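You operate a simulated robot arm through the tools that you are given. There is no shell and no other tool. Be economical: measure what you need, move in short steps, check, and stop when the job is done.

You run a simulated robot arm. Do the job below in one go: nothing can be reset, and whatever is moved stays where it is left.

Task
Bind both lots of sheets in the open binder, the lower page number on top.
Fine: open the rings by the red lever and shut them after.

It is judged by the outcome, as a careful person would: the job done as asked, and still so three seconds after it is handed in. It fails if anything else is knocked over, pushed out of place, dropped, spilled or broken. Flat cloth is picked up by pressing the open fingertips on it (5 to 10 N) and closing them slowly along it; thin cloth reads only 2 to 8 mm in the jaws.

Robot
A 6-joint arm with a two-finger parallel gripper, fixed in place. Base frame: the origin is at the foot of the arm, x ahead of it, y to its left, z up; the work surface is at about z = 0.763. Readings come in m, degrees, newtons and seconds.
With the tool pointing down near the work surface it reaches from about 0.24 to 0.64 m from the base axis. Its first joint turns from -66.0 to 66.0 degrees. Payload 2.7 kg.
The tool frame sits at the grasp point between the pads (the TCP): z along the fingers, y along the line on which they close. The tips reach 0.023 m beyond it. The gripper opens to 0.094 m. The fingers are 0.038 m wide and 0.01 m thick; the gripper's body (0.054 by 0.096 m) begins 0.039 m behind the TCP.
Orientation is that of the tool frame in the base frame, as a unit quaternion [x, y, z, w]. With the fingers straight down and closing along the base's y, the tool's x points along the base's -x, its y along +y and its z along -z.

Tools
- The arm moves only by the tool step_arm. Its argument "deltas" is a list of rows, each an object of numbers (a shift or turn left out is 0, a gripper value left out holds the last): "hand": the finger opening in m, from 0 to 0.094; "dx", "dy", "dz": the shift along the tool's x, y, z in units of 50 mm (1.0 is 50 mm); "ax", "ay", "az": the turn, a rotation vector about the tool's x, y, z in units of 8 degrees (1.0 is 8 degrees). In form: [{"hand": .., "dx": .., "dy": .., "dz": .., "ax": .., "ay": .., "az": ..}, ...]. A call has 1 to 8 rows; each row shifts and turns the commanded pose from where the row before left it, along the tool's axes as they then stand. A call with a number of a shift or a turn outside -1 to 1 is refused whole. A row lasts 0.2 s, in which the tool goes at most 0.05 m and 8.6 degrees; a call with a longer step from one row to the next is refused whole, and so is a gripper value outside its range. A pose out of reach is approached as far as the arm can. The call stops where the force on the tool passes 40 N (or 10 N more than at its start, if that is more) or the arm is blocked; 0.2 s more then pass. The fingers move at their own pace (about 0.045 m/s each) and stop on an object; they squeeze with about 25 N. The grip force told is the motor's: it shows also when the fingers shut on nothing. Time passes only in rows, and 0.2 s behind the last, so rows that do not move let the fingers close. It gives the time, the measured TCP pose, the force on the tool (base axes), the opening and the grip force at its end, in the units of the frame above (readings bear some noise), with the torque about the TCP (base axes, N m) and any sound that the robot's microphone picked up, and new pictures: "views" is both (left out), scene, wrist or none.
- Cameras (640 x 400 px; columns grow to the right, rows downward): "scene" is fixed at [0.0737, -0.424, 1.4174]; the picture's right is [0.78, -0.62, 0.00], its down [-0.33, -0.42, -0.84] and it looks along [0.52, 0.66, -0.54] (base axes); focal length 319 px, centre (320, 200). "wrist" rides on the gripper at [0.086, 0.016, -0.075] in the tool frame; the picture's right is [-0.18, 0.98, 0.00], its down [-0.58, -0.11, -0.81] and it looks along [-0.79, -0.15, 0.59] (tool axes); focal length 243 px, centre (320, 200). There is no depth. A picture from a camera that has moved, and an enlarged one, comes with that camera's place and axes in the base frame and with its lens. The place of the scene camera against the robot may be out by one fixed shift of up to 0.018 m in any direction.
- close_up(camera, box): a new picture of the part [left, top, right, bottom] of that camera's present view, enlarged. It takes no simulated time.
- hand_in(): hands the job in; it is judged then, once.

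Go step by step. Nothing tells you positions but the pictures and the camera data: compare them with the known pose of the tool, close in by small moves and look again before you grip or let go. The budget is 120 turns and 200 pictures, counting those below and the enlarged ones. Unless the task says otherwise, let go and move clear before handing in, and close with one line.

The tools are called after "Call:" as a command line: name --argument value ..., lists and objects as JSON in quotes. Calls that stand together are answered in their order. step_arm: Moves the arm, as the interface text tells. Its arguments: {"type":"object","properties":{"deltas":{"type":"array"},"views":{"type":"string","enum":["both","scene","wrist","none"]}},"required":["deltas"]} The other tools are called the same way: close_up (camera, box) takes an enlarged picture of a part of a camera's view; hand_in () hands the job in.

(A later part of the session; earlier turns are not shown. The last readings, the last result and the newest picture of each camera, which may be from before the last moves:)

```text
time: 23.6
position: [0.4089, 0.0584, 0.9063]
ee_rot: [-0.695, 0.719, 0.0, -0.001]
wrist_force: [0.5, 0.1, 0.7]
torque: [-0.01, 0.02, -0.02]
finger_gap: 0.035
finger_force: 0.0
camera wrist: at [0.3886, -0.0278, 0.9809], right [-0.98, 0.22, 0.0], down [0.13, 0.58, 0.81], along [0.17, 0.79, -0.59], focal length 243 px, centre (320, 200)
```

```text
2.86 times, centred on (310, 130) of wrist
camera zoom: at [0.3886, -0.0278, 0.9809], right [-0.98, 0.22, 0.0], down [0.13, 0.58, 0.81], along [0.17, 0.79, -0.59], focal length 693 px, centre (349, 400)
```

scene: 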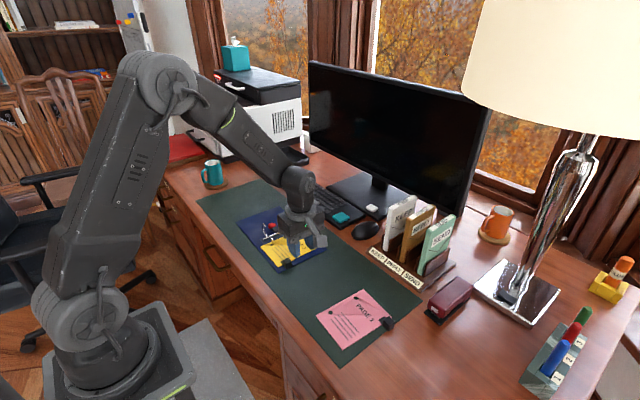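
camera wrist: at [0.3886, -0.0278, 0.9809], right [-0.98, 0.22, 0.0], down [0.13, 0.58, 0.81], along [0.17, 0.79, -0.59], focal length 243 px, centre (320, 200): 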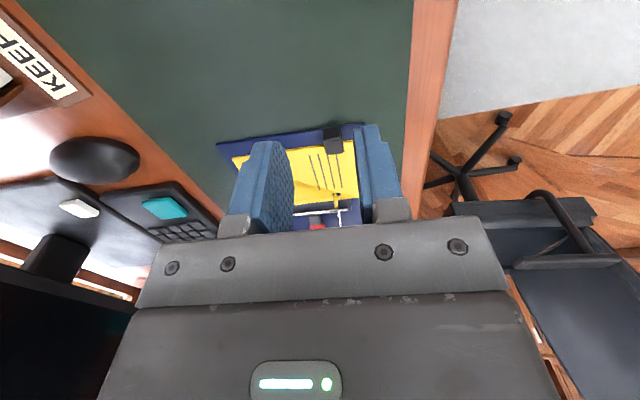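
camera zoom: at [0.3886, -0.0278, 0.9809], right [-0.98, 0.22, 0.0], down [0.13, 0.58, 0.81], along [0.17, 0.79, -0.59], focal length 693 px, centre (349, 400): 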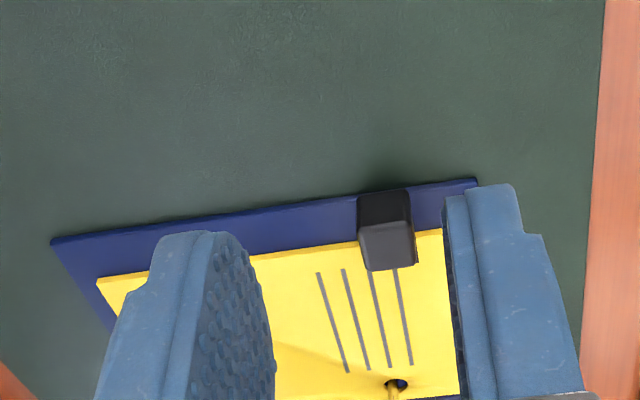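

Page 3 is on the posts; the visible one is centred in its hole. Next is the pink lot (page 1), yawed about -5°, with its clip near (0.486, -0.166).

Call:
step_arm --deltas '[{"az": 0.4, "hand": 0.05}, {"dx": 0.87, "dy": -0.386}, {"dx": 0.87, "dy": -0.386}, {"dx": 0.87, "dy": -0.386}, {"dx": 0.87, "dy": -0.386}, {"dx": 0.87, "dy": -0.386}, {}]'

Call:
close_up --camera "scene" --box '[240, 200, 330, 265]'

Call:
close_up --camera "wrist" --box '[200, 0, 500, 200]'

```text
time: 25.2
position: [0.4857, -0.1688, 0.9084]
ee_rot: [-0.675, 0.738, 0.0, 0.0]
wrist_force: [0.1, -0.1, 0.7]
torque: [0.03, 0.01, -0.01]
finger_gap: 0.05
finger_force: 0.0
camera wrist: at [0.4608, -0.2534, 0.983], right [-0.96, 0.27, 0.0], down [0.16, 0.57, 0.81], along [0.22, 0.78, -0.59], focal length 243 px, centre (320, 200)
```

scene: 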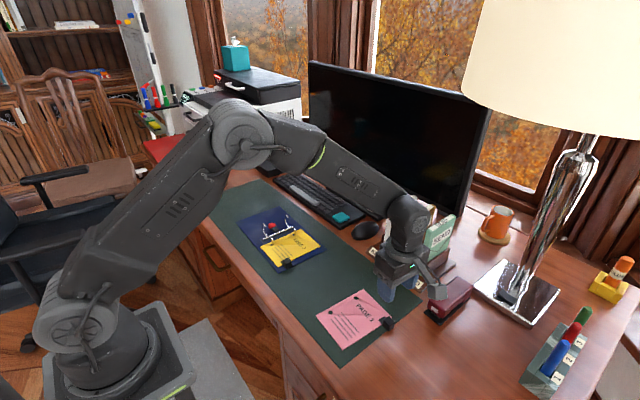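
wrist: 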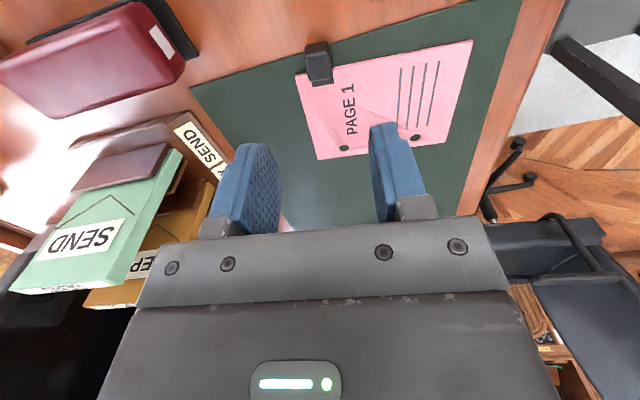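

```text
6.15 times, centred on (285, 232) of scene
camera zoom: at [0.0736, -0.424, 1.4174], right [0.78, -0.62, 0.0], down [-0.33, -0.42, -0.84], along [0.52, 0.66, -0.54], focal length 1961 px, centre (535, 0)
```

zoom: 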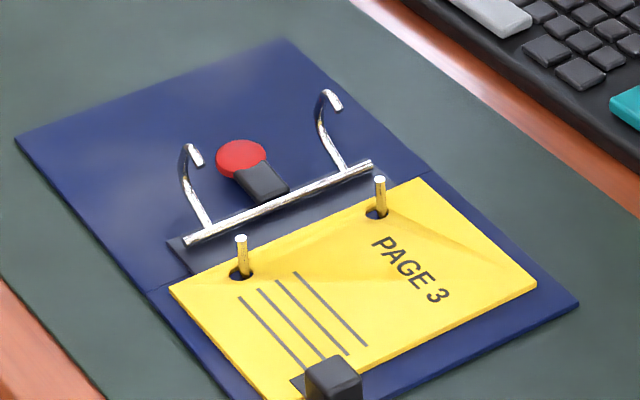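

```text
2.00 times, centred on (350, 100) of wrist
camera zoom: at [0.4608, -0.2534, 0.983], right [-0.96, 0.27, 0.0], down [0.16, 0.57, 0.81], along [0.22, 0.78, -0.59], focal length 485 px, centre (260, 400)
```

zoom: 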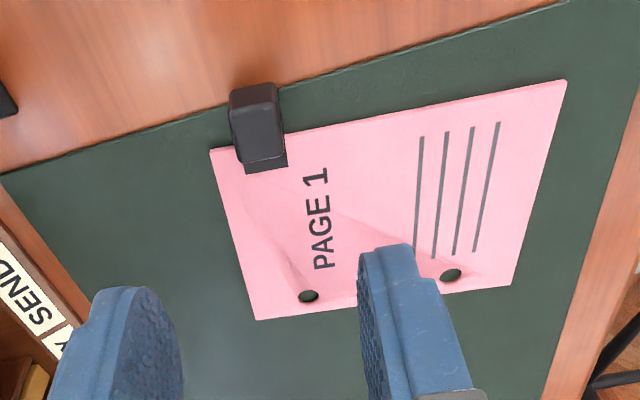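

Both posts are through page 3. The pink clip's top is at about (0.4855, -0.1665), right under the tool, so I'll lower and verify.

Call:
step_arm --deltas '[{"dz": 0.55}, {"dz": 0.55}, {"dz": 0.45}, {}]'

Call:
close_up --camera "wrist" --box '[200, 50, 440, 200]'

```text
time: 26.2
position: [0.4852, -0.1703, 0.8305]
ee_rot: [-0.675, 0.738, 0.0, 0.0]
wrist_force: [-0.2, -0.5, 0.4]
torque: [0.02, 0.01, 0.0]
finger_gap: 0.05
finger_force: 0.1
camera wrist: at [0.4614, -0.2538, 0.9052], right [-0.96, 0.27, 0.0], down [0.16, 0.57, 0.81], along [0.22, 0.78, -0.59], focal length 243 px, centre (320, 200)
```

scene: 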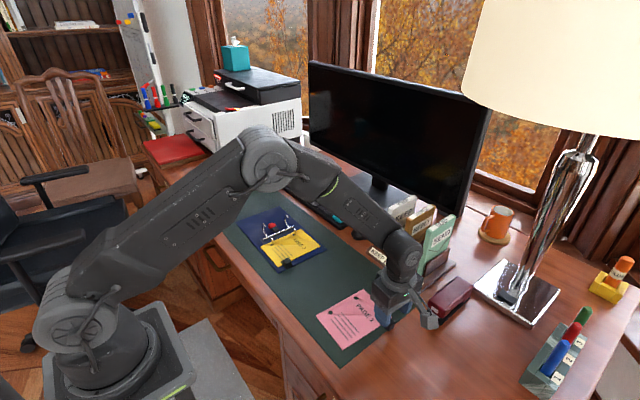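
wrist: 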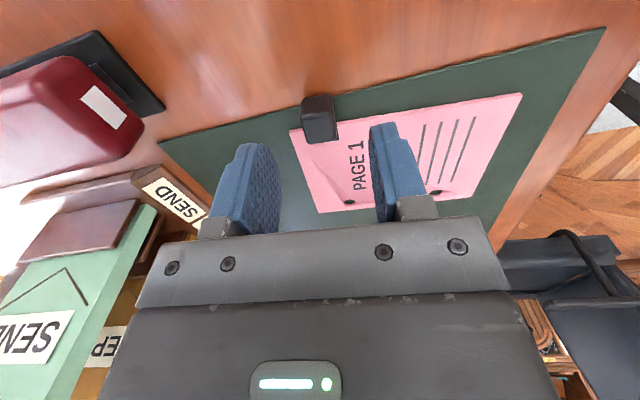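

```text
2.67 times, centred on (320, 125) of wrist
camera zoom: at [0.4614, -0.2538, 0.9052], right [-0.96, 0.27, 0.0], down [0.16, 0.57, 0.81], along [0.22, 0.78, -0.59], focal length 647 px, centre (320, 400)
```

zoom: 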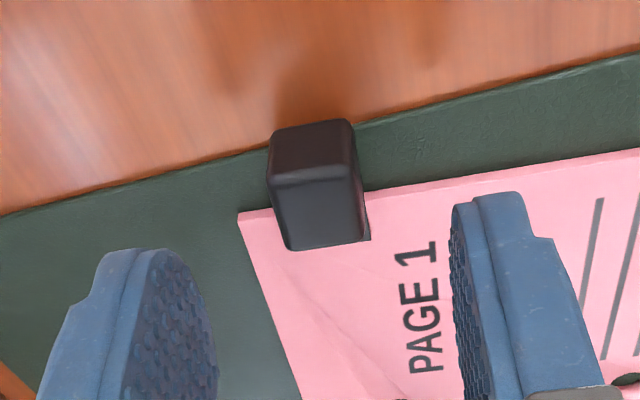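

Alignment matches the yellow grip, so I'll descend and close.

Call:
step_arm --deltas '[{"dz": 0.32, "dx": -0.03, "dy": -0.01}, {"dz": 0.33}, {"hand": 0.0}, {}, {}, {}]'

Call:
close_up --camera "wrist" --box '[200, 50, 500, 240]'

```text
time: 27.6
position: [0.4867, -0.1685, 0.7978]
ee_rot: [-0.674, 0.738, 0.001, 0.0]
wrist_force: [-0.3, 0.6, -0.3]
torque: [-0.01, 0.02, 0.01]
finger_gap: 0.019
finger_force: 24.6
camera wrist: at [0.4621, -0.2513, 0.8723], right [-0.96, 0.27, 0.0], down [0.16, 0.57, 0.81], along [0.22, 0.78, -0.59], focal length 243 px, centre (320, 200)
```

scene: 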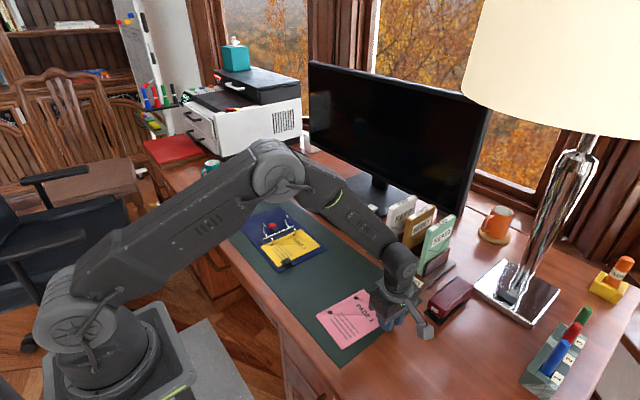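
wrist: 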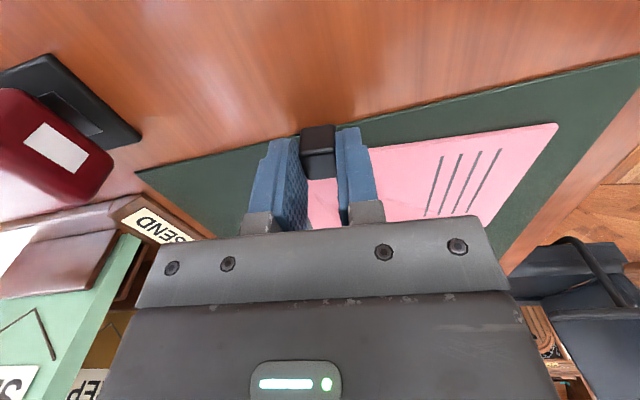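

```text
2.11 times, centred on (350, 145) of wrist
camera zoom: at [0.4621, -0.2513, 0.8723], right [-0.96, 0.27, 0.0], down [0.16, 0.57, 0.81], along [0.22, 0.78, -0.59], focal length 511 px, centre (257, 316)
```

zoom: 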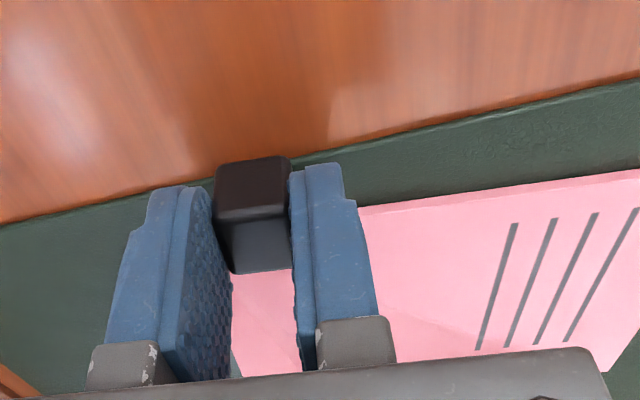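

Gripped. I'll lift 75 mm and check the hold.

Call:
step_arm --deltas '[{"dz": -0.3}, {"dz": -0.4}, {"dz": -0.4}, {"dz": -0.4}, {}]'

Call:
close_up --camera "scene" --box '[300, 230, 440, 340]'

```text
time: 28.8
position: [0.4856, -0.1682, 0.8717]
ee_rot: [-0.676, 0.737, 0.0, 0.0]
wrist_force: [-0.1, 0.7, 0.3]
torque: [-0.05, 0.0, -0.01]
finger_gap: 0.019
finger_force: 25.3
camera wrist: at [0.4622, -0.2513, 0.9467], right [-0.96, 0.27, 0.0], down [0.16, 0.57, 0.81], along [0.22, 0.78, -0.59], focal length 243 px, centre (320, 200)
```

scene: 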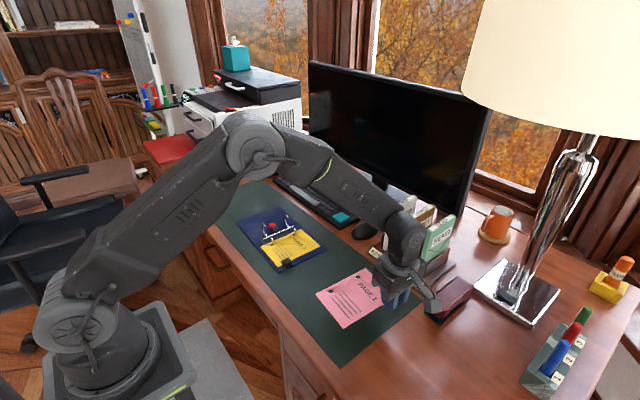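
wrist: 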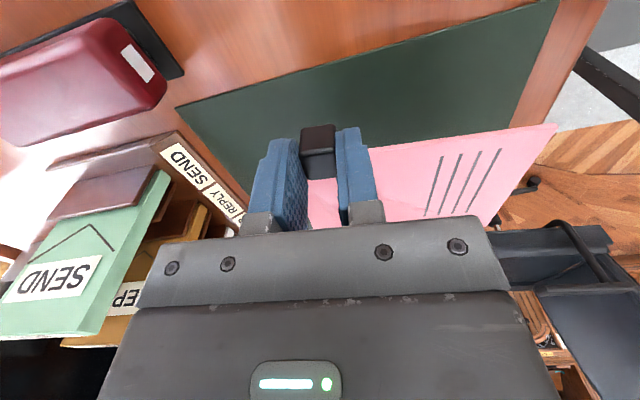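

```text
3.64 times, centred on (370, 285) of scene
camera zoom: at [0.0737, -0.424, 1.4174], right [0.78, -0.62, 0.0], down [-0.33, -0.42, -0.84], along [0.52, 0.66, -0.54], focal length 1159 px, centre (138, -109)
```

zoom: 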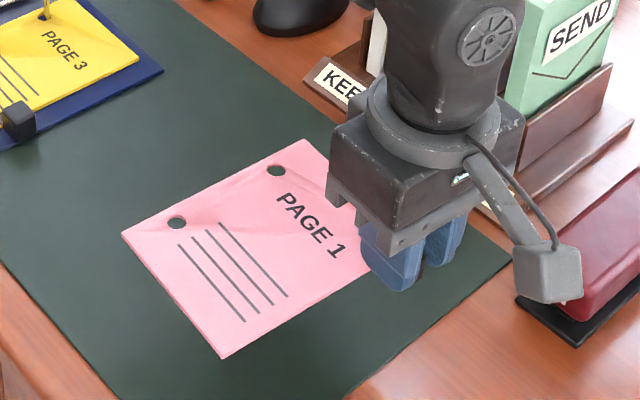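

It is held rigidly and both holes are visible to the scene camera. I'll carry it to above the posts.

Call:
step_arm --deltas '[{"dx": -0.864, "dy": 0.008}, {"dx": -0.864, "dy": 0.008}, {"dx": -0.864, "dy": 0.008}, {"dx": -0.864, "dy": 0.008}, {"dx": -0.864, "dy": 0.008}, {"dx": -0.864, "dy": 0.008}, {"dx": -0.864, "dy": 0.008}, {"az": -0.275}]'

Call:
close_up --camera "scene" --box '[230, 195, 340, 275]'

```text
time: 30.6
position: [0.5113, 0.1364, 0.8727]
ee_rot: [-0.689, 0.724, 0.0, -0.001]
wrist_force: [-0.4, 0.1, -0.4]
torque: [-0.05, 0.0, 0.03]
finger_gap: 0.0189
finger_force: 24.7
camera wrist: at [0.4904, 0.0507, 0.9473], right [-0.97, 0.23, 0.0], down [0.14, 0.58, 0.81], along [0.19, 0.78, -0.59], focal length 243 px, centre (320, 200)
```

scene: 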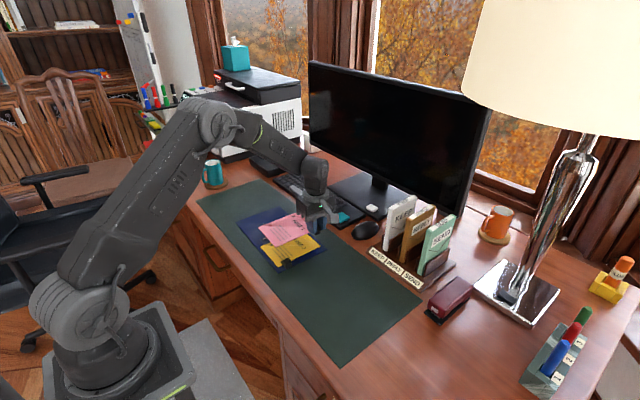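
wrist: 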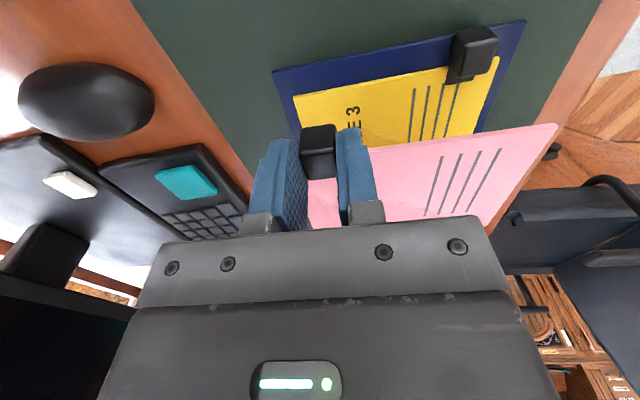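

```text
5.00 times, centred on (285, 235) of scene
camera zoom: at [0.0737, -0.424, 1.4174], right [0.78, -0.62, 0.0], down [-0.33, -0.42, -0.84], along [0.52, 0.66, -0.54], focal length 1594 px, centre (495, 25)
```

zoom: 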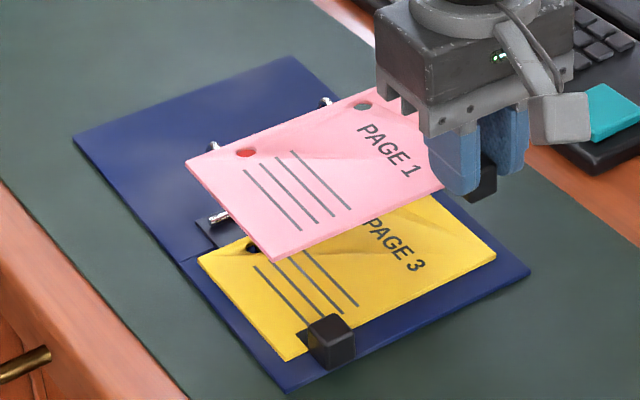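

The holes look about 3 mm too far in +y relative to the posts. I'll take a settled reading before correcting.

Call:
step_arm --deltas '[{}, {}]' --views "none"

Call:
close_up --camera "scene" --box '[250, 200, 320, 245]'

```text
time: 31.2
position: [0.5113, 0.1342, 0.8738]
ee_rot: [-0.689, 0.725, 0.0, 0.0]
wrist_force: [0.0, 0.3, -0.4]
torque: [0.01, -0.02, 0.02]
finger_gap: 0.0191
finger_force: 25.3
```

```text
8.89 times, centred on (285, 222) of scene
camera zoom: at [0.0737, -0.424, 1.4174], right [0.78, -0.62, 0.0], down [-0.33, -0.42, -0.84], along [0.52, 0.66, -0.54], focal length 2833 px, centre (631, 0)
```

zoom: 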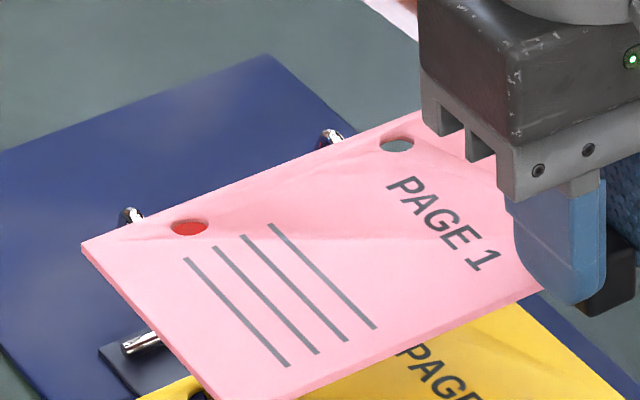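

The holes are about 2 mm too far in +y; x and yaw agree. I'll shift -2 mm in y and lower to just above the posts.

Call:
step_arm --deltas '[{"dx": 0.04, "dz": 0.3}, {"dz": 0.3}, {"dz": 0.15}, {}]' --views "none"

Call:
close_up --camera "scene" --box '[250, 205, 320, 250]'

```text
time: 32.2
position: [0.5106, 0.1342, 0.8345]
ee_rot: [-0.689, 0.725, 0.0, 0.001]
wrist_force: [0.6, -0.7, -0.4]
torque: [0.02, -0.02, 0.02]
finger_gap: 0.019
finger_force: 25.3
```

```text
8.89 times, centred on (285, 228) of scene
camera zoom: at [0.0737, -0.424, 1.4174], right [0.78, -0.62, 0.0], down [-0.33, -0.42, -0.84], along [0.52, 0.66, -0.54], focal length 2833 px, centre (631, -44)
```

zoom: 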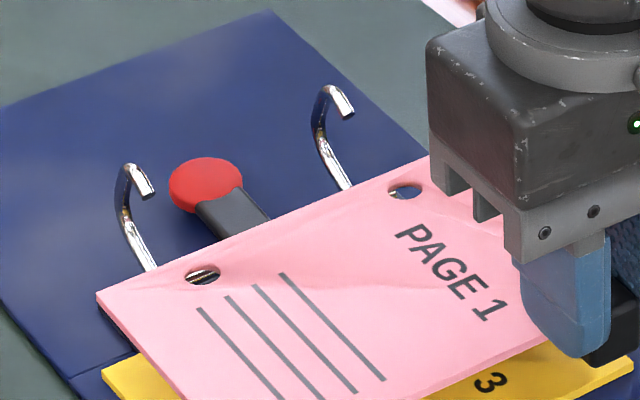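

Within about 1 mm now. I'll lower through the post tips.

Call:
step_arm --deltas '[{"dx": 0.02, "dz": 0.1}, {"dz": 0.1}, {"dz": 0.1}, {}]' --views "none"

Call:
close_up --camera "scene" --box '[250, 205, 320, 250]'

```text
time: 33.2
position: [0.5124, 0.1317, 0.8208]
ee_rot: [-0.69, 0.724, 0.0, 0.0]
wrist_force: [0.8, 0.2, 2.9]
torque: [0.01, 0.27, 0.03]
finger_gap: 0.0188
finger_force: 25.1
```

```text
8.89 times, centred on (285, 228) of scene
camera zoom: at [0.0736, -0.424, 1.4174], right [0.78, -0.62, 0.0], down [-0.33, -0.42, -0.84], along [0.52, 0.66, -0.54], focal length 2833 px, centre (631, -44)
```

zoom: 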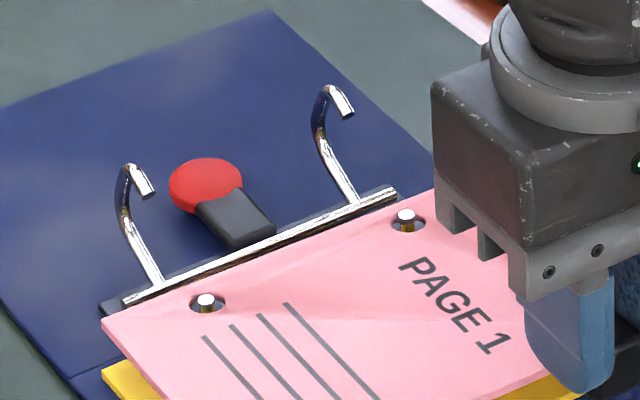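

Both posts show through the pink holes. The 3 N with torque about y suggests the sheet's edge is catching on the yellow lot's clip, so I'll look there.

Call:
close_up --camera "scene" --box '[255, 225, 325, 275]'

Call:
close_up --camera "wrist" --box '[280, 40, 580, 240]'

```text
8.00 times, centred on (290, 250) of scene
camera zoom: at [0.0736, -0.424, 1.4174], right [0.78, -0.62, 0.0], down [-0.33, -0.42, -0.84], along [0.52, 0.66, -0.54], focal length 2550 px, centre (560, -200)
```

zoom: 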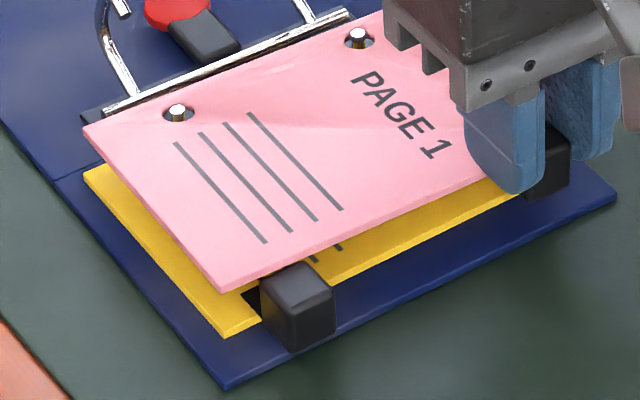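

```text
2.00 times, centred on (430, 140) of wrist
camera zoom: at [0.4904, 0.0464, 0.8953], right [-0.97, 0.23, 0.0], down [0.14, 0.57, 0.81], along [0.19, 0.78, -0.59], focal length 485 px, centre (100, 320)
```

zoom: 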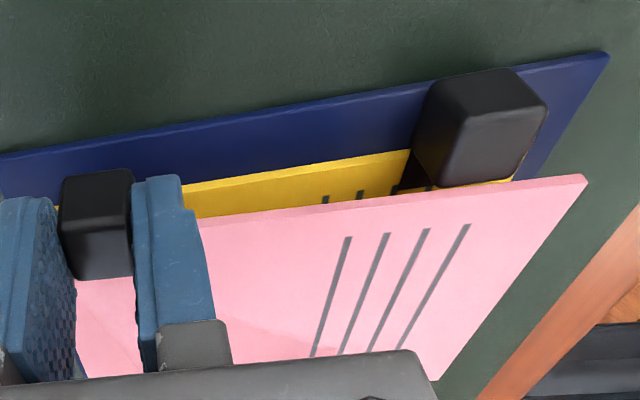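

The pink edge just overlaps the yellow clip block's inner edge. There is about 3 mm of slack in the holes, so I'll lift slightly, shift +2.5 mm in y and lower again.

Call:
step_arm --deltas '[{"dz": -0.06}, {"dx": -0.05}, {}, {"dz": 0.06}, {"dz": 0.06}, {}]' --views "none"

Call:
close_up --camera "scene" --box '[255, 225, 325, 275]'

Call:
close_up --camera "wrist" --box '[280, 40, 580, 240]'

```text
time: 34.6
position: [0.5105, 0.1334, 0.8157]
ee_rot: [-0.689, 0.725, 0.0, 0.0]
wrist_force: [0.3, 0.7, 0.3]
torque: [-0.01, -0.02, 0.01]
finger_gap: 0.0189
finger_force: 25.1
```

```text
8.00 times, centred on (290, 250) of scene
camera zoom: at [0.0737, -0.424, 1.4174], right [0.78, -0.62, 0.0], down [-0.33, -0.42, -0.84], along [0.52, 0.66, -0.54], focal length 2550 px, centre (560, -200)
```

zoom: 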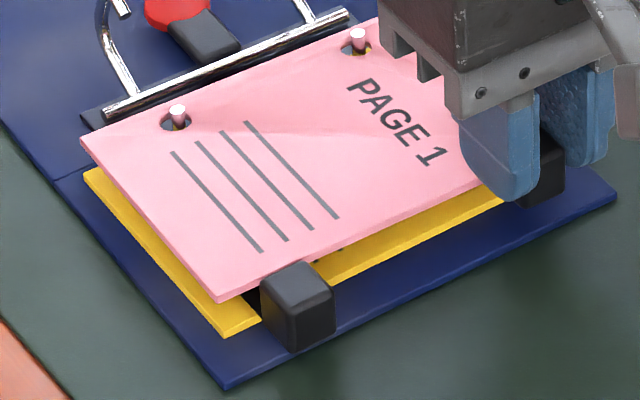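

```text
2.00 times, centred on (430, 140) of wrist
camera zoom: at [0.4897, 0.0484, 0.8911], right [-0.97, 0.23, 0.0], down [0.14, 0.57, 0.81], along [0.19, 0.78, -0.59], focal length 485 px, centre (100, 320)
```

zoom: 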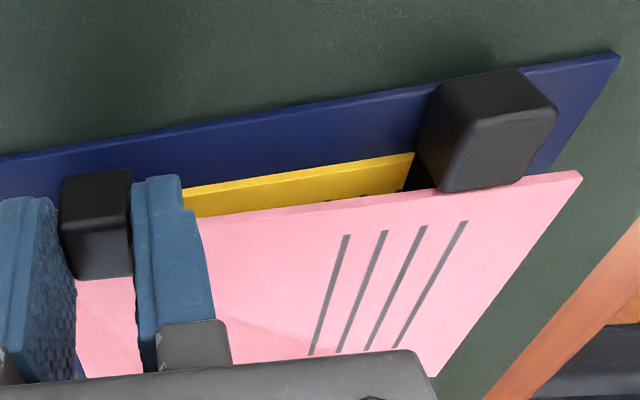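

The force is gone and the pink edge is passing beside the clip block. I'll continue down.

Call:
step_arm --deltas '[{"dz": 0.06}, {"dz": 0.06}, {"dz": 0.06}, {}]' --views "none"

Call:
close_up --camera "scene" --box '[255, 220, 325, 270]'

```text
time: 35.6
position: [0.5112, 0.1337, 0.8086]
ee_rot: [-0.689, 0.725, -0.001, 0.0]
wrist_force: [0.2, -1.2, 0.0]
torque: [0.03, -0.01, 0.0]
finger_gap: 0.0189
finger_force: 25.0
```

```text
8.00 times, centred on (290, 245) of scene
camera zoom: at [0.0737, -0.424, 1.4174], right [0.78, -0.62, 0.0], down [-0.33, -0.42, -0.84], along [0.52, 0.66, -0.54], focal length 2550 px, centre (560, -160)
```

zoom: 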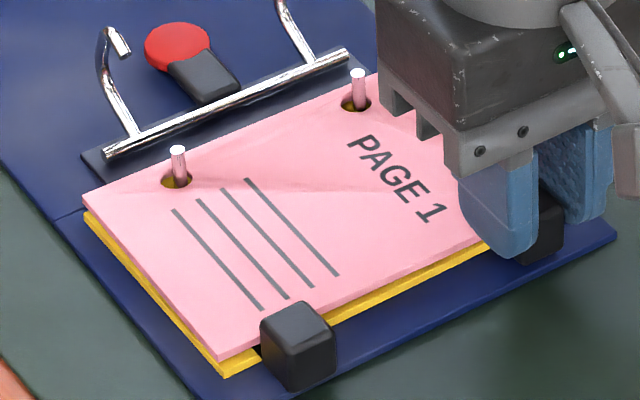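

Call:
step_arm --deltas '[{"dz": 0.04}, {"dz": 0.04}, {}]' --views "none"

Call:
close_up --camera "scene" --box '[255, 220, 325, 270]'

```text
time: 36.4
position: [0.5116, 0.1343, 0.8045]
ee_rot: [-0.689, 0.725, -0.001, 0.002]
wrist_force: [-2.7, -0.9, 9.5]
torque: [0.63, 0.09, 0.12]
finger_gap: 0.0189
finger_force: 25.9
```

```text
8.00 times, centred on (290, 245) of scene
camera zoom: at [0.0735, -0.4241, 1.4174], right [0.78, -0.62, 0.0], down [-0.33, -0.42, -0.84], along [0.52, 0.66, -0.54], focal length 2550 px, centre (560, -160)
```

zoom: 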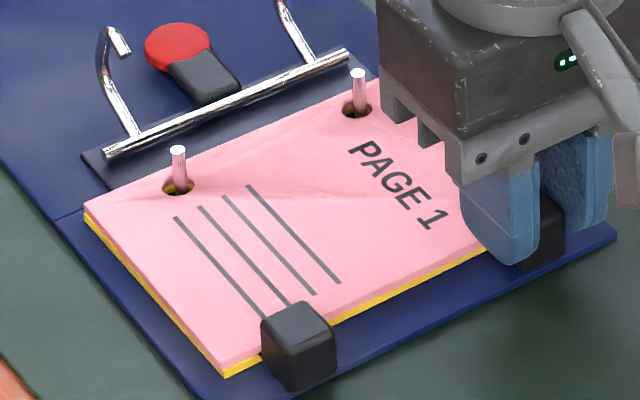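

Page 1 is flat on page 3 with both posts through. I'll release and back off.

Call:
step_arm --deltas '[{"dz": -0.03, "hand": 0.035}, {}, {}, {"dz": -0.5}, {"dz": -0.9}, {"dz": -0.9}, {"dz": -0.4}, {}]'

Call:
close_up --camera "scene" --box '[240, 200, 330, 265]'

```text
time: 38.2
position: [0.5102, 0.1325, 0.9424]
ee_rot: [-0.688, 0.725, 0.0, 0.0]
wrist_force: [-0.5, 0.1, 0.1]
torque: [0.0, 0.0, 0.0]
finger_gap: 0.035
finger_force: 0.0
camera wrist: at [0.489, 0.0483, 1.0169], right [-0.97, 0.23, 0.0], down [0.14, 0.57, 0.81], along [0.19, 0.78, -0.59], focal length 243 px, centre (320, 200)
```

scene: 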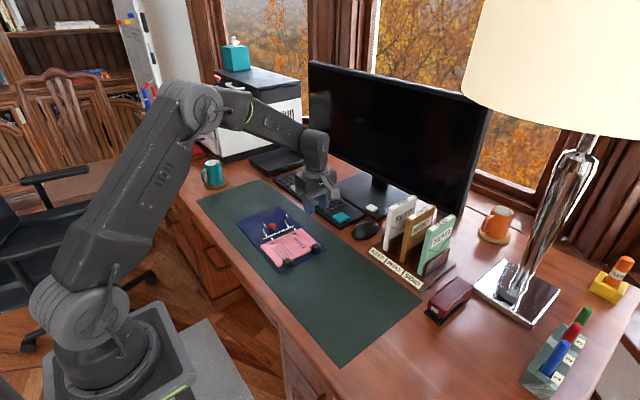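
wrist: 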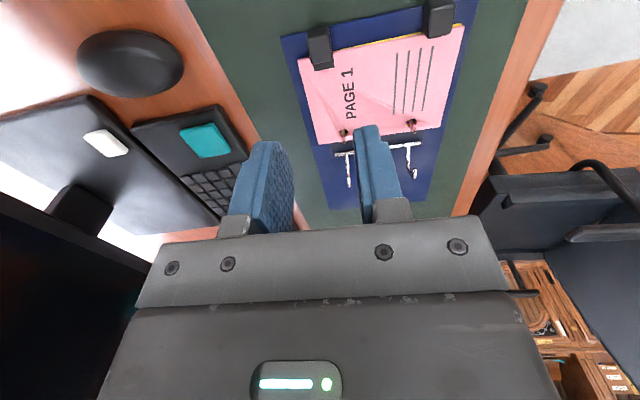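

```text
6.15 times, centred on (285, 232) of scene
camera zoom: at [0.0737, -0.424, 1.4174], right [0.78, -0.62, 0.0], down [-0.33, -0.42, -0.84], along [0.52, 0.66, -0.54], focal length 1961 px, centre (535, 0)
```

zoom: 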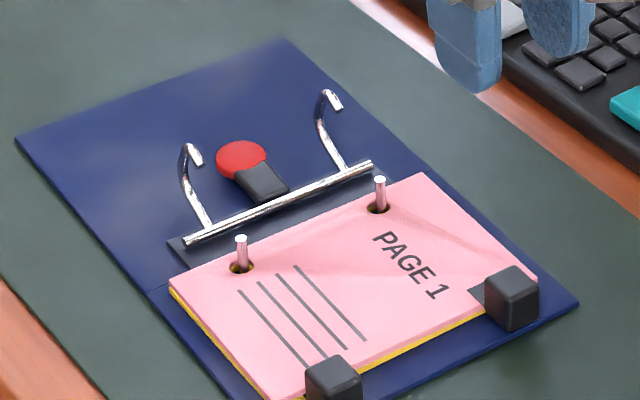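

Both lots are seated with page 1 on top. To shut the rings, the lever now lies almost flat toward +y, so I'll grip the knob along x and swing it back up. First I'll view it from above.

Call:
step_arm --deltas '[{"dx": -0.86, "dy": 0.265, "hand": 0.042}, {"dx": -0.86, "dy": 0.265}, {"dx": -0.86, "dy": 0.265}, {"dx": -0.86, "dy": 0.265}, {"dz": 0.5}, {"dz": 0.4}, {}]'

Call:
close_up --camera "wrist" --box '[200, 20, 440, 180]'

```text
time: 39.8
position: [0.4672, 0.3084, 0.8975]
ee_rot: [-0.689, 0.725, -0.001, 0.001]
wrist_force: [0.5, -0.4, -0.9]
torque: [-0.03, 0.03, 0.01]
finger_gap: 0.0419
finger_force: 0.0
camera wrist: at [0.446, 0.2235, 0.9701], right [-0.97, 0.23, 0.0], down [0.14, 0.57, 0.81], along [0.19, 0.78, -0.59], focal length 243 px, centre (320, 200)
```

scene: 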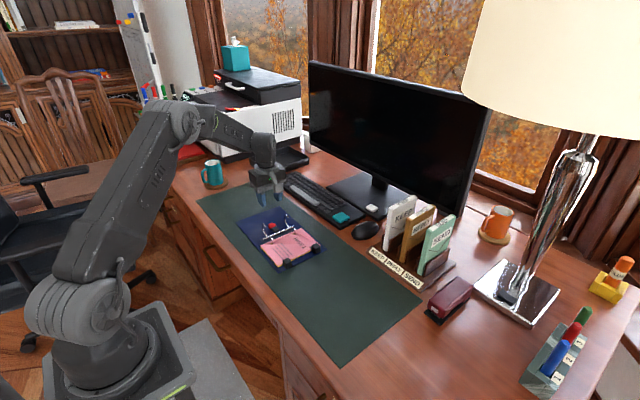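
wrist: 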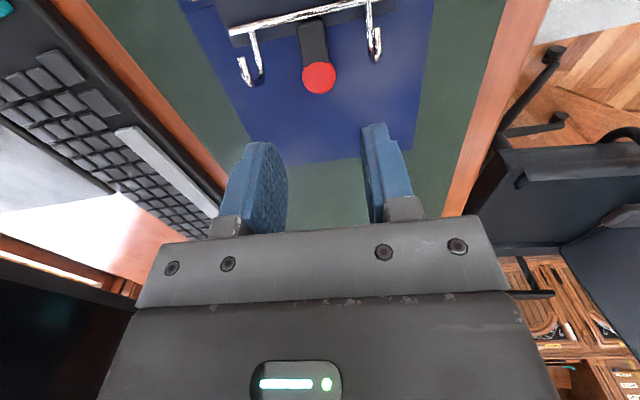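

```text
2.50 times, centred on (320, 100) of wrist
camera zoom: at [0.446, 0.2235, 0.9701], right [-0.97, 0.23, 0.0], down [0.14, 0.57, 0.81], along [0.19, 0.78, -0.59], focal length 606 px, centre (320, 450)
```

zoom: 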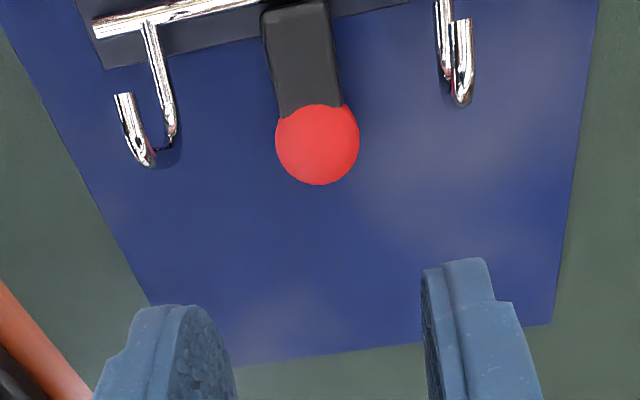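

The knob is a ball about 25 mm across at (0.469, 0.315, ~0.783). I'll descend astride it between the arches.

Call:
step_arm --deltas '[{"dx": -0.13, "dy": -0.02, "dz": 0.5}, {"dz": 0.5}, {"dz": 0.4}, {}]'

Call:
close_up --camera "wrist" --box '[200, 50, 440, 210]'

Call:
close_up --camera "scene" --box '[240, 190, 320, 245]'

```text
time: 40.8
position: [0.469, 0.3144, 0.8273]
ee_rot: [-0.689, 0.725, -0.001, 0.001]
wrist_force: [0.0, -0.1, 0.0]
torque: [0.03, 0.03, 0.07]
finger_gap: 0.0421
finger_force: 0.0
camera wrist: at [0.4474, 0.2297, 0.9017], right [-0.97, 0.23, 0.0], down [0.14, 0.57, 0.81], along [0.19, 0.78, -0.59], focal length 243 px, centre (320, 200)
```

scene: 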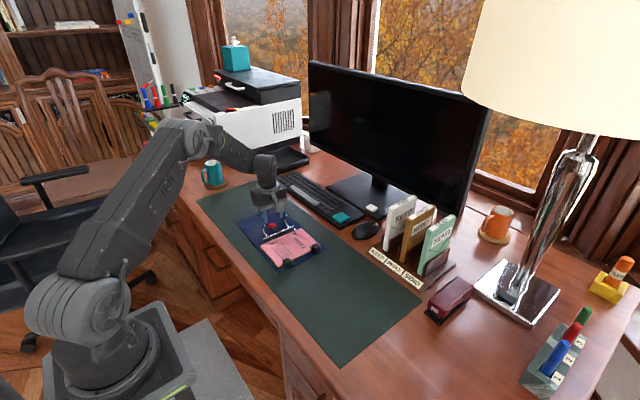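
wrist: 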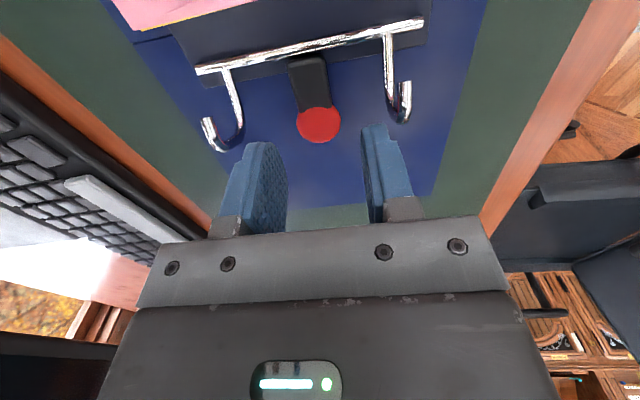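

```text
2.50 times, centred on (320, 130) of wrist
camera zoom: at [0.4474, 0.2297, 0.9017], right [-0.97, 0.23, 0.0], down [0.14, 0.57, 0.81], along [0.19, 0.78, -0.59], focal length 606 px, centre (320, 375)
```

zoom: 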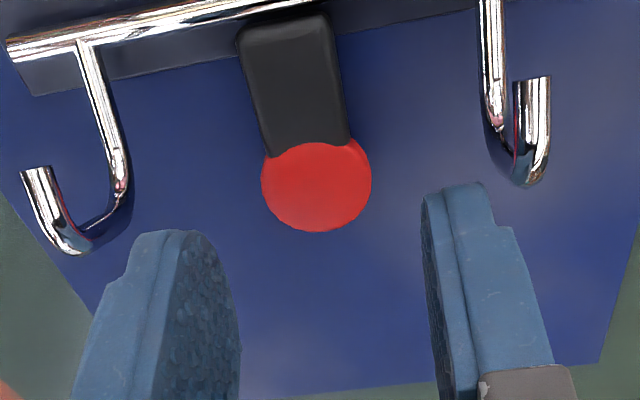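

```text
7.27 times, centred on (280, 218) of scene
camera zoom: at [0.0737, -0.424, 1.4174], right [0.78, -0.62, 0.0], down [-0.33, -0.42, -0.84], along [0.52, 0.66, -0.54], focal length 2318 px, centre (611, 73)
```

zoom: 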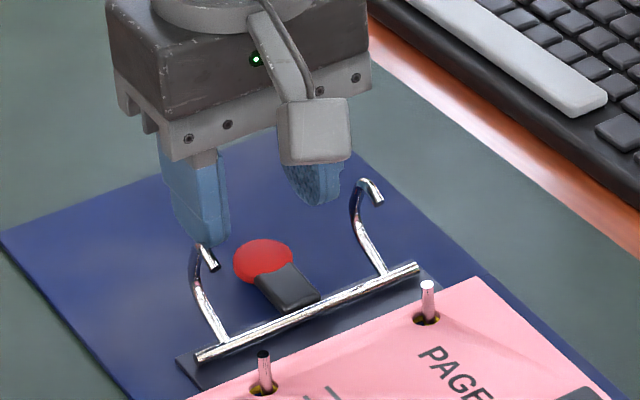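

Centred on the knob with the arches clear on either side. I'll descend and grip.

Call:
step_arm --deltas '[{"dz": 0.28}, {"dz": 0.26}, {"hand": 0.0}, {}, {}]'

Call:
close_up --camera "scene" --box '[240, 190, 320, 245]'

```text
time: 42.0
position: [0.467, 0.3139, 0.8002]
ee_rot: [-0.689, 0.725, 0.0, 0.001]
wrist_force: [3.7, -0.3, -0.1]
torque: [0.0, 0.18, 0.26]
finger_gap: 0.0236
finger_force: 24.4
camera wrist: at [0.4463, 0.2293, 0.8737], right [-0.97, 0.23, 0.0], down [0.14, 0.57, 0.81], along [0.19, 0.78, -0.59], focal length 243 px, centre (320, 200)
```

scene: 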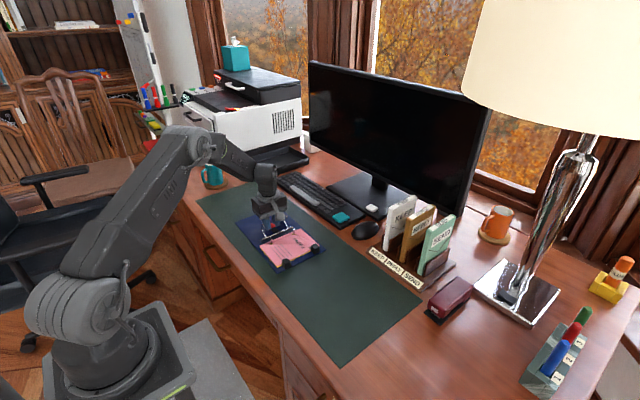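
wrist: 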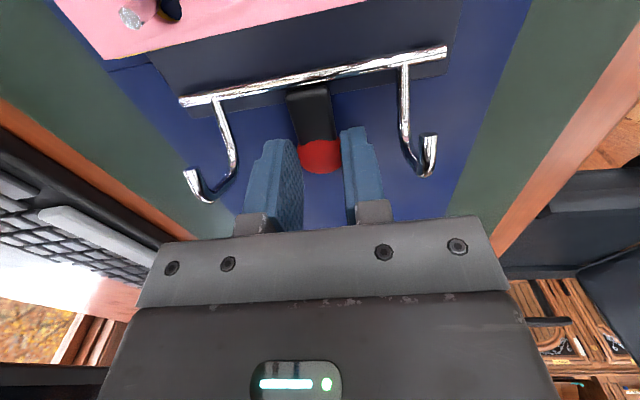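

```text
7.27 times, centred on (280, 218) of scene
camera zoom: at [0.0737, -0.424, 1.4174], right [0.78, -0.62, 0.0], down [-0.33, -0.42, -0.84], along [0.52, 0.66, -0.54], focal length 2318 px, centre (611, 73)
```

zoom: 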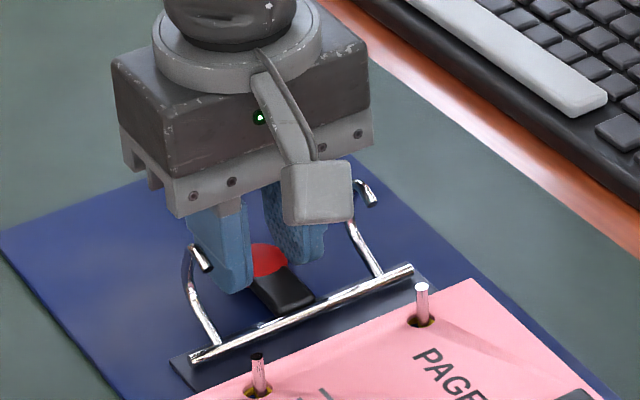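

The knob is gripped. Now I'll swing it up around the rod in an arc to close the rings.

Call:
step_arm --deltas '[{"dx": 0.02, "dz": -0.09}, {"dx": 0.02, "dz": -0.09}, {"dx": 0.042, "dz": -0.08}, {"dx": 0.042, "dz": -0.08}, {}]'

Call:
close_up --camera "scene" --box '[240, 190, 320, 245]'

```text
time: 43.2
position: [0.4666, 0.3091, 0.8153]
ee_rot: [-0.69, 0.724, 0.0, 0.0]
wrist_force: [0.0, 0.1, -4.7]
torque: [0.17, 0.03, 0.0]
finger_gap: 0.0235
finger_force: 25.1
camera wrist: at [0.446, 0.2236, 0.8899], right [-0.97, 0.23, 0.0], down [0.14, 0.57, 0.81], along [0.19, 0.78, -0.59], focal length 243 px, centre (320, 200)
```

scene: 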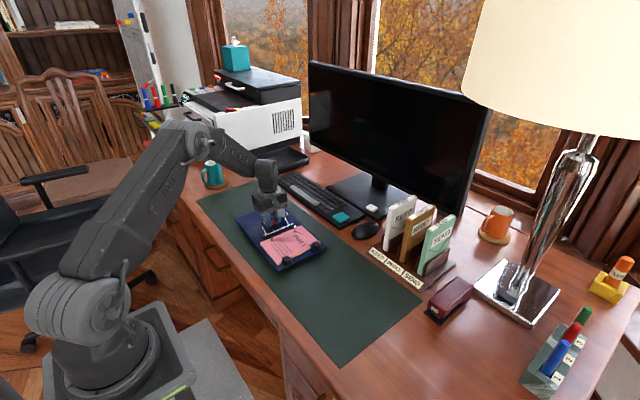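
wrist: 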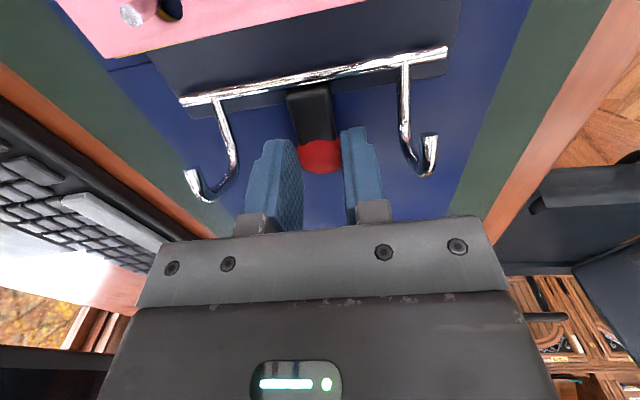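

```text
7.27 times, centred on (280, 218) of scene
camera zoom: at [0.0737, -0.4239, 1.4174], right [0.78, -0.62, 0.0], down [-0.33, -0.42, -0.84], along [0.52, 0.66, -0.54], focal length 2318 px, centre (611, 73)
```

zoom: 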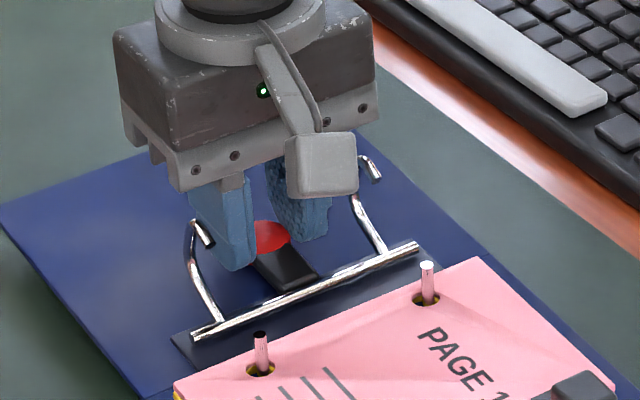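

The grip is too stiff for the knob to turn in it, so the whole binder was lifted about 15 mm. I'll set it straight back down and then turn the tool along with the lever.

Call:
step_arm --deltas '[{"dx": -0.042, "dz": 0.08}, {"dx": -0.042, "dz": 0.08}, {"dx": -0.02, "dz": 0.09}, {"dx": -0.02, "dz": 0.07}, {}]'

Call:
close_up --camera "scene" --box '[220, 190, 340, 280]'

```text
time: 44.4
position: [0.4663, 0.3157, 0.7992]
ee_rot: [-0.689, 0.725, 0.0, 0.0]
wrist_force: [1.0, -0.2, -4.3]
torque: [0.17, 0.0, 0.03]
finger_gap: 0.0234
finger_force: 25.5
camera wrist: at [0.4464, 0.2306, 0.874], right [-0.97, 0.23, 0.0], down [0.14, 0.58, 0.81], along [0.19, 0.78, -0.59], focal length 243 px, centre (320, 200)
```

scene: 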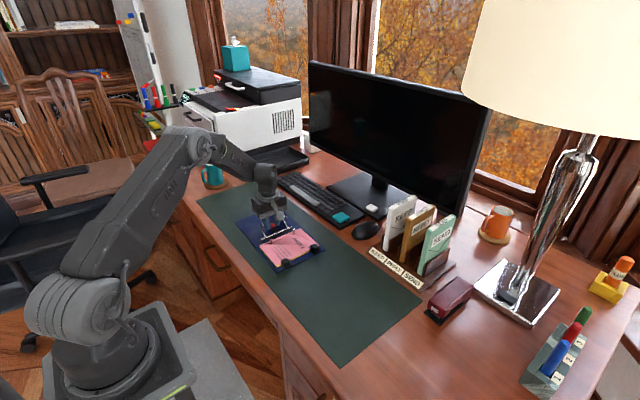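
wrist: 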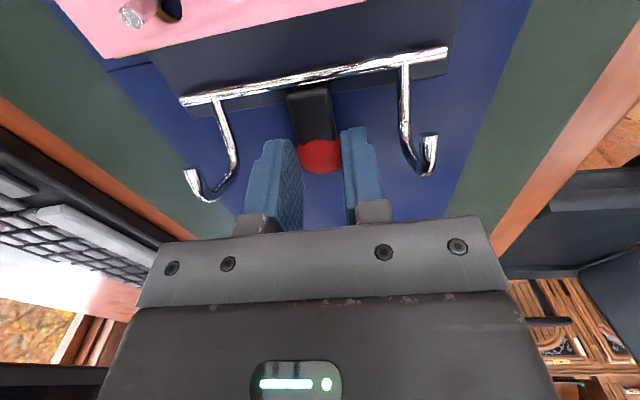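

```text
4.44 times, centred on (280, 235) of scene
camera zoom: at [0.0737, -0.424, 1.4174], right [0.78, -0.62, 0.0], down [-0.33, -0.42, -0.84], along [0.52, 0.66, -0.54], focal length 1417 px, centre (498, 44)
```

zoom: 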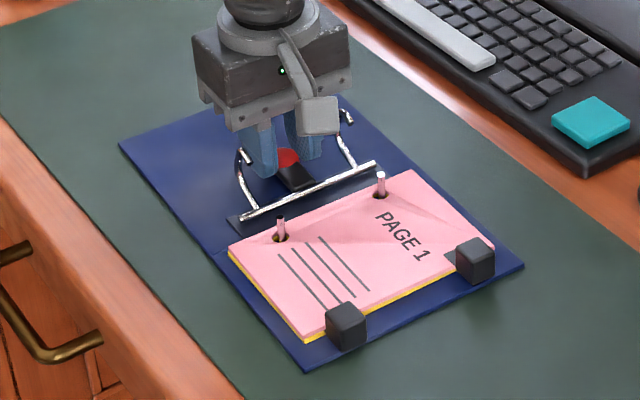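

Call:
step_arm --deltas '[{"dz": 0.03}, {"dz": 0.02}, {}]' --views "none"

```text
time: 45.2
position: [0.4665, 0.315, 0.7985]
ee_rot: [-0.689, 0.725, -0.001, 0.001]
wrist_force: [-9.3, -1.2, 14.8]
torque: [-0.62, 0.28, -0.07]
finger_gap: 0.0238
finger_force: 24.9
```

I'll release, lift clear and lean the hand 24° toward +y, so the grip can then turn with the lever through its swing.

Call:
step_arm --deltas '[{"dz": -0.04}, {"hand": 0.042}, {}, {"dz": -0.5}, {"dz": -0.7}, {"ay": 1}, {"ay": 1}, {"ay": 1}]'

Call:
close_up --camera "scene" --box '[220, 190, 340, 280]'

```text
time: 47.0
position: [0.4686, 0.3139, 0.86]
ee_rot: [-0.674, 0.709, -0.144, -0.15]
wrist_force: [0.2, 0.5, 0.7]
torque: [-0.03, -0.05, -0.02]
finger_gap: 0.0419
finger_force: 0.1
camera wrist: at [0.4494, 0.2671, 0.9626], right [-0.97, 0.22, -0.08], down [0.15, 0.85, 0.5], along [0.17, 0.47, -0.86], focal length 243 px, centre (320, 200)
```

scene: 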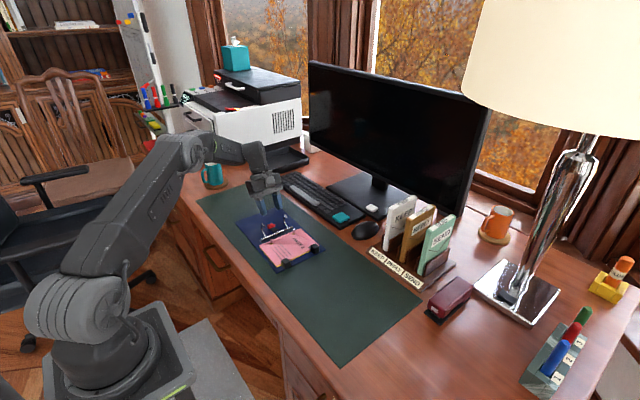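
wrist: 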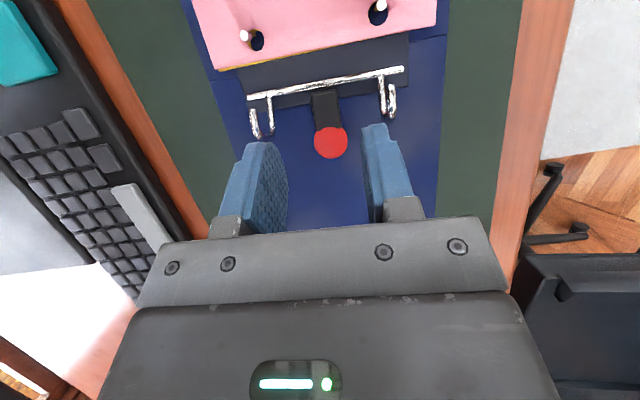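

```text
4.44 times, centred on (280, 235) of scene
camera zoom: at [0.0737, -0.424, 1.4174], right [0.78, -0.62, 0.0], down [-0.33, -0.42, -0.84], along [0.52, 0.66, -0.54], focal length 1417 px, centre (498, 44)
```

zoom: 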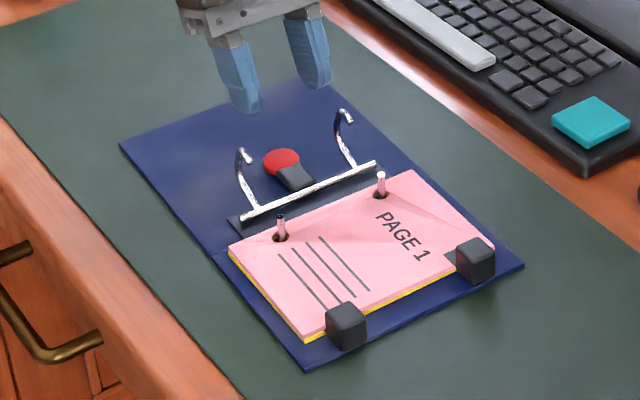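

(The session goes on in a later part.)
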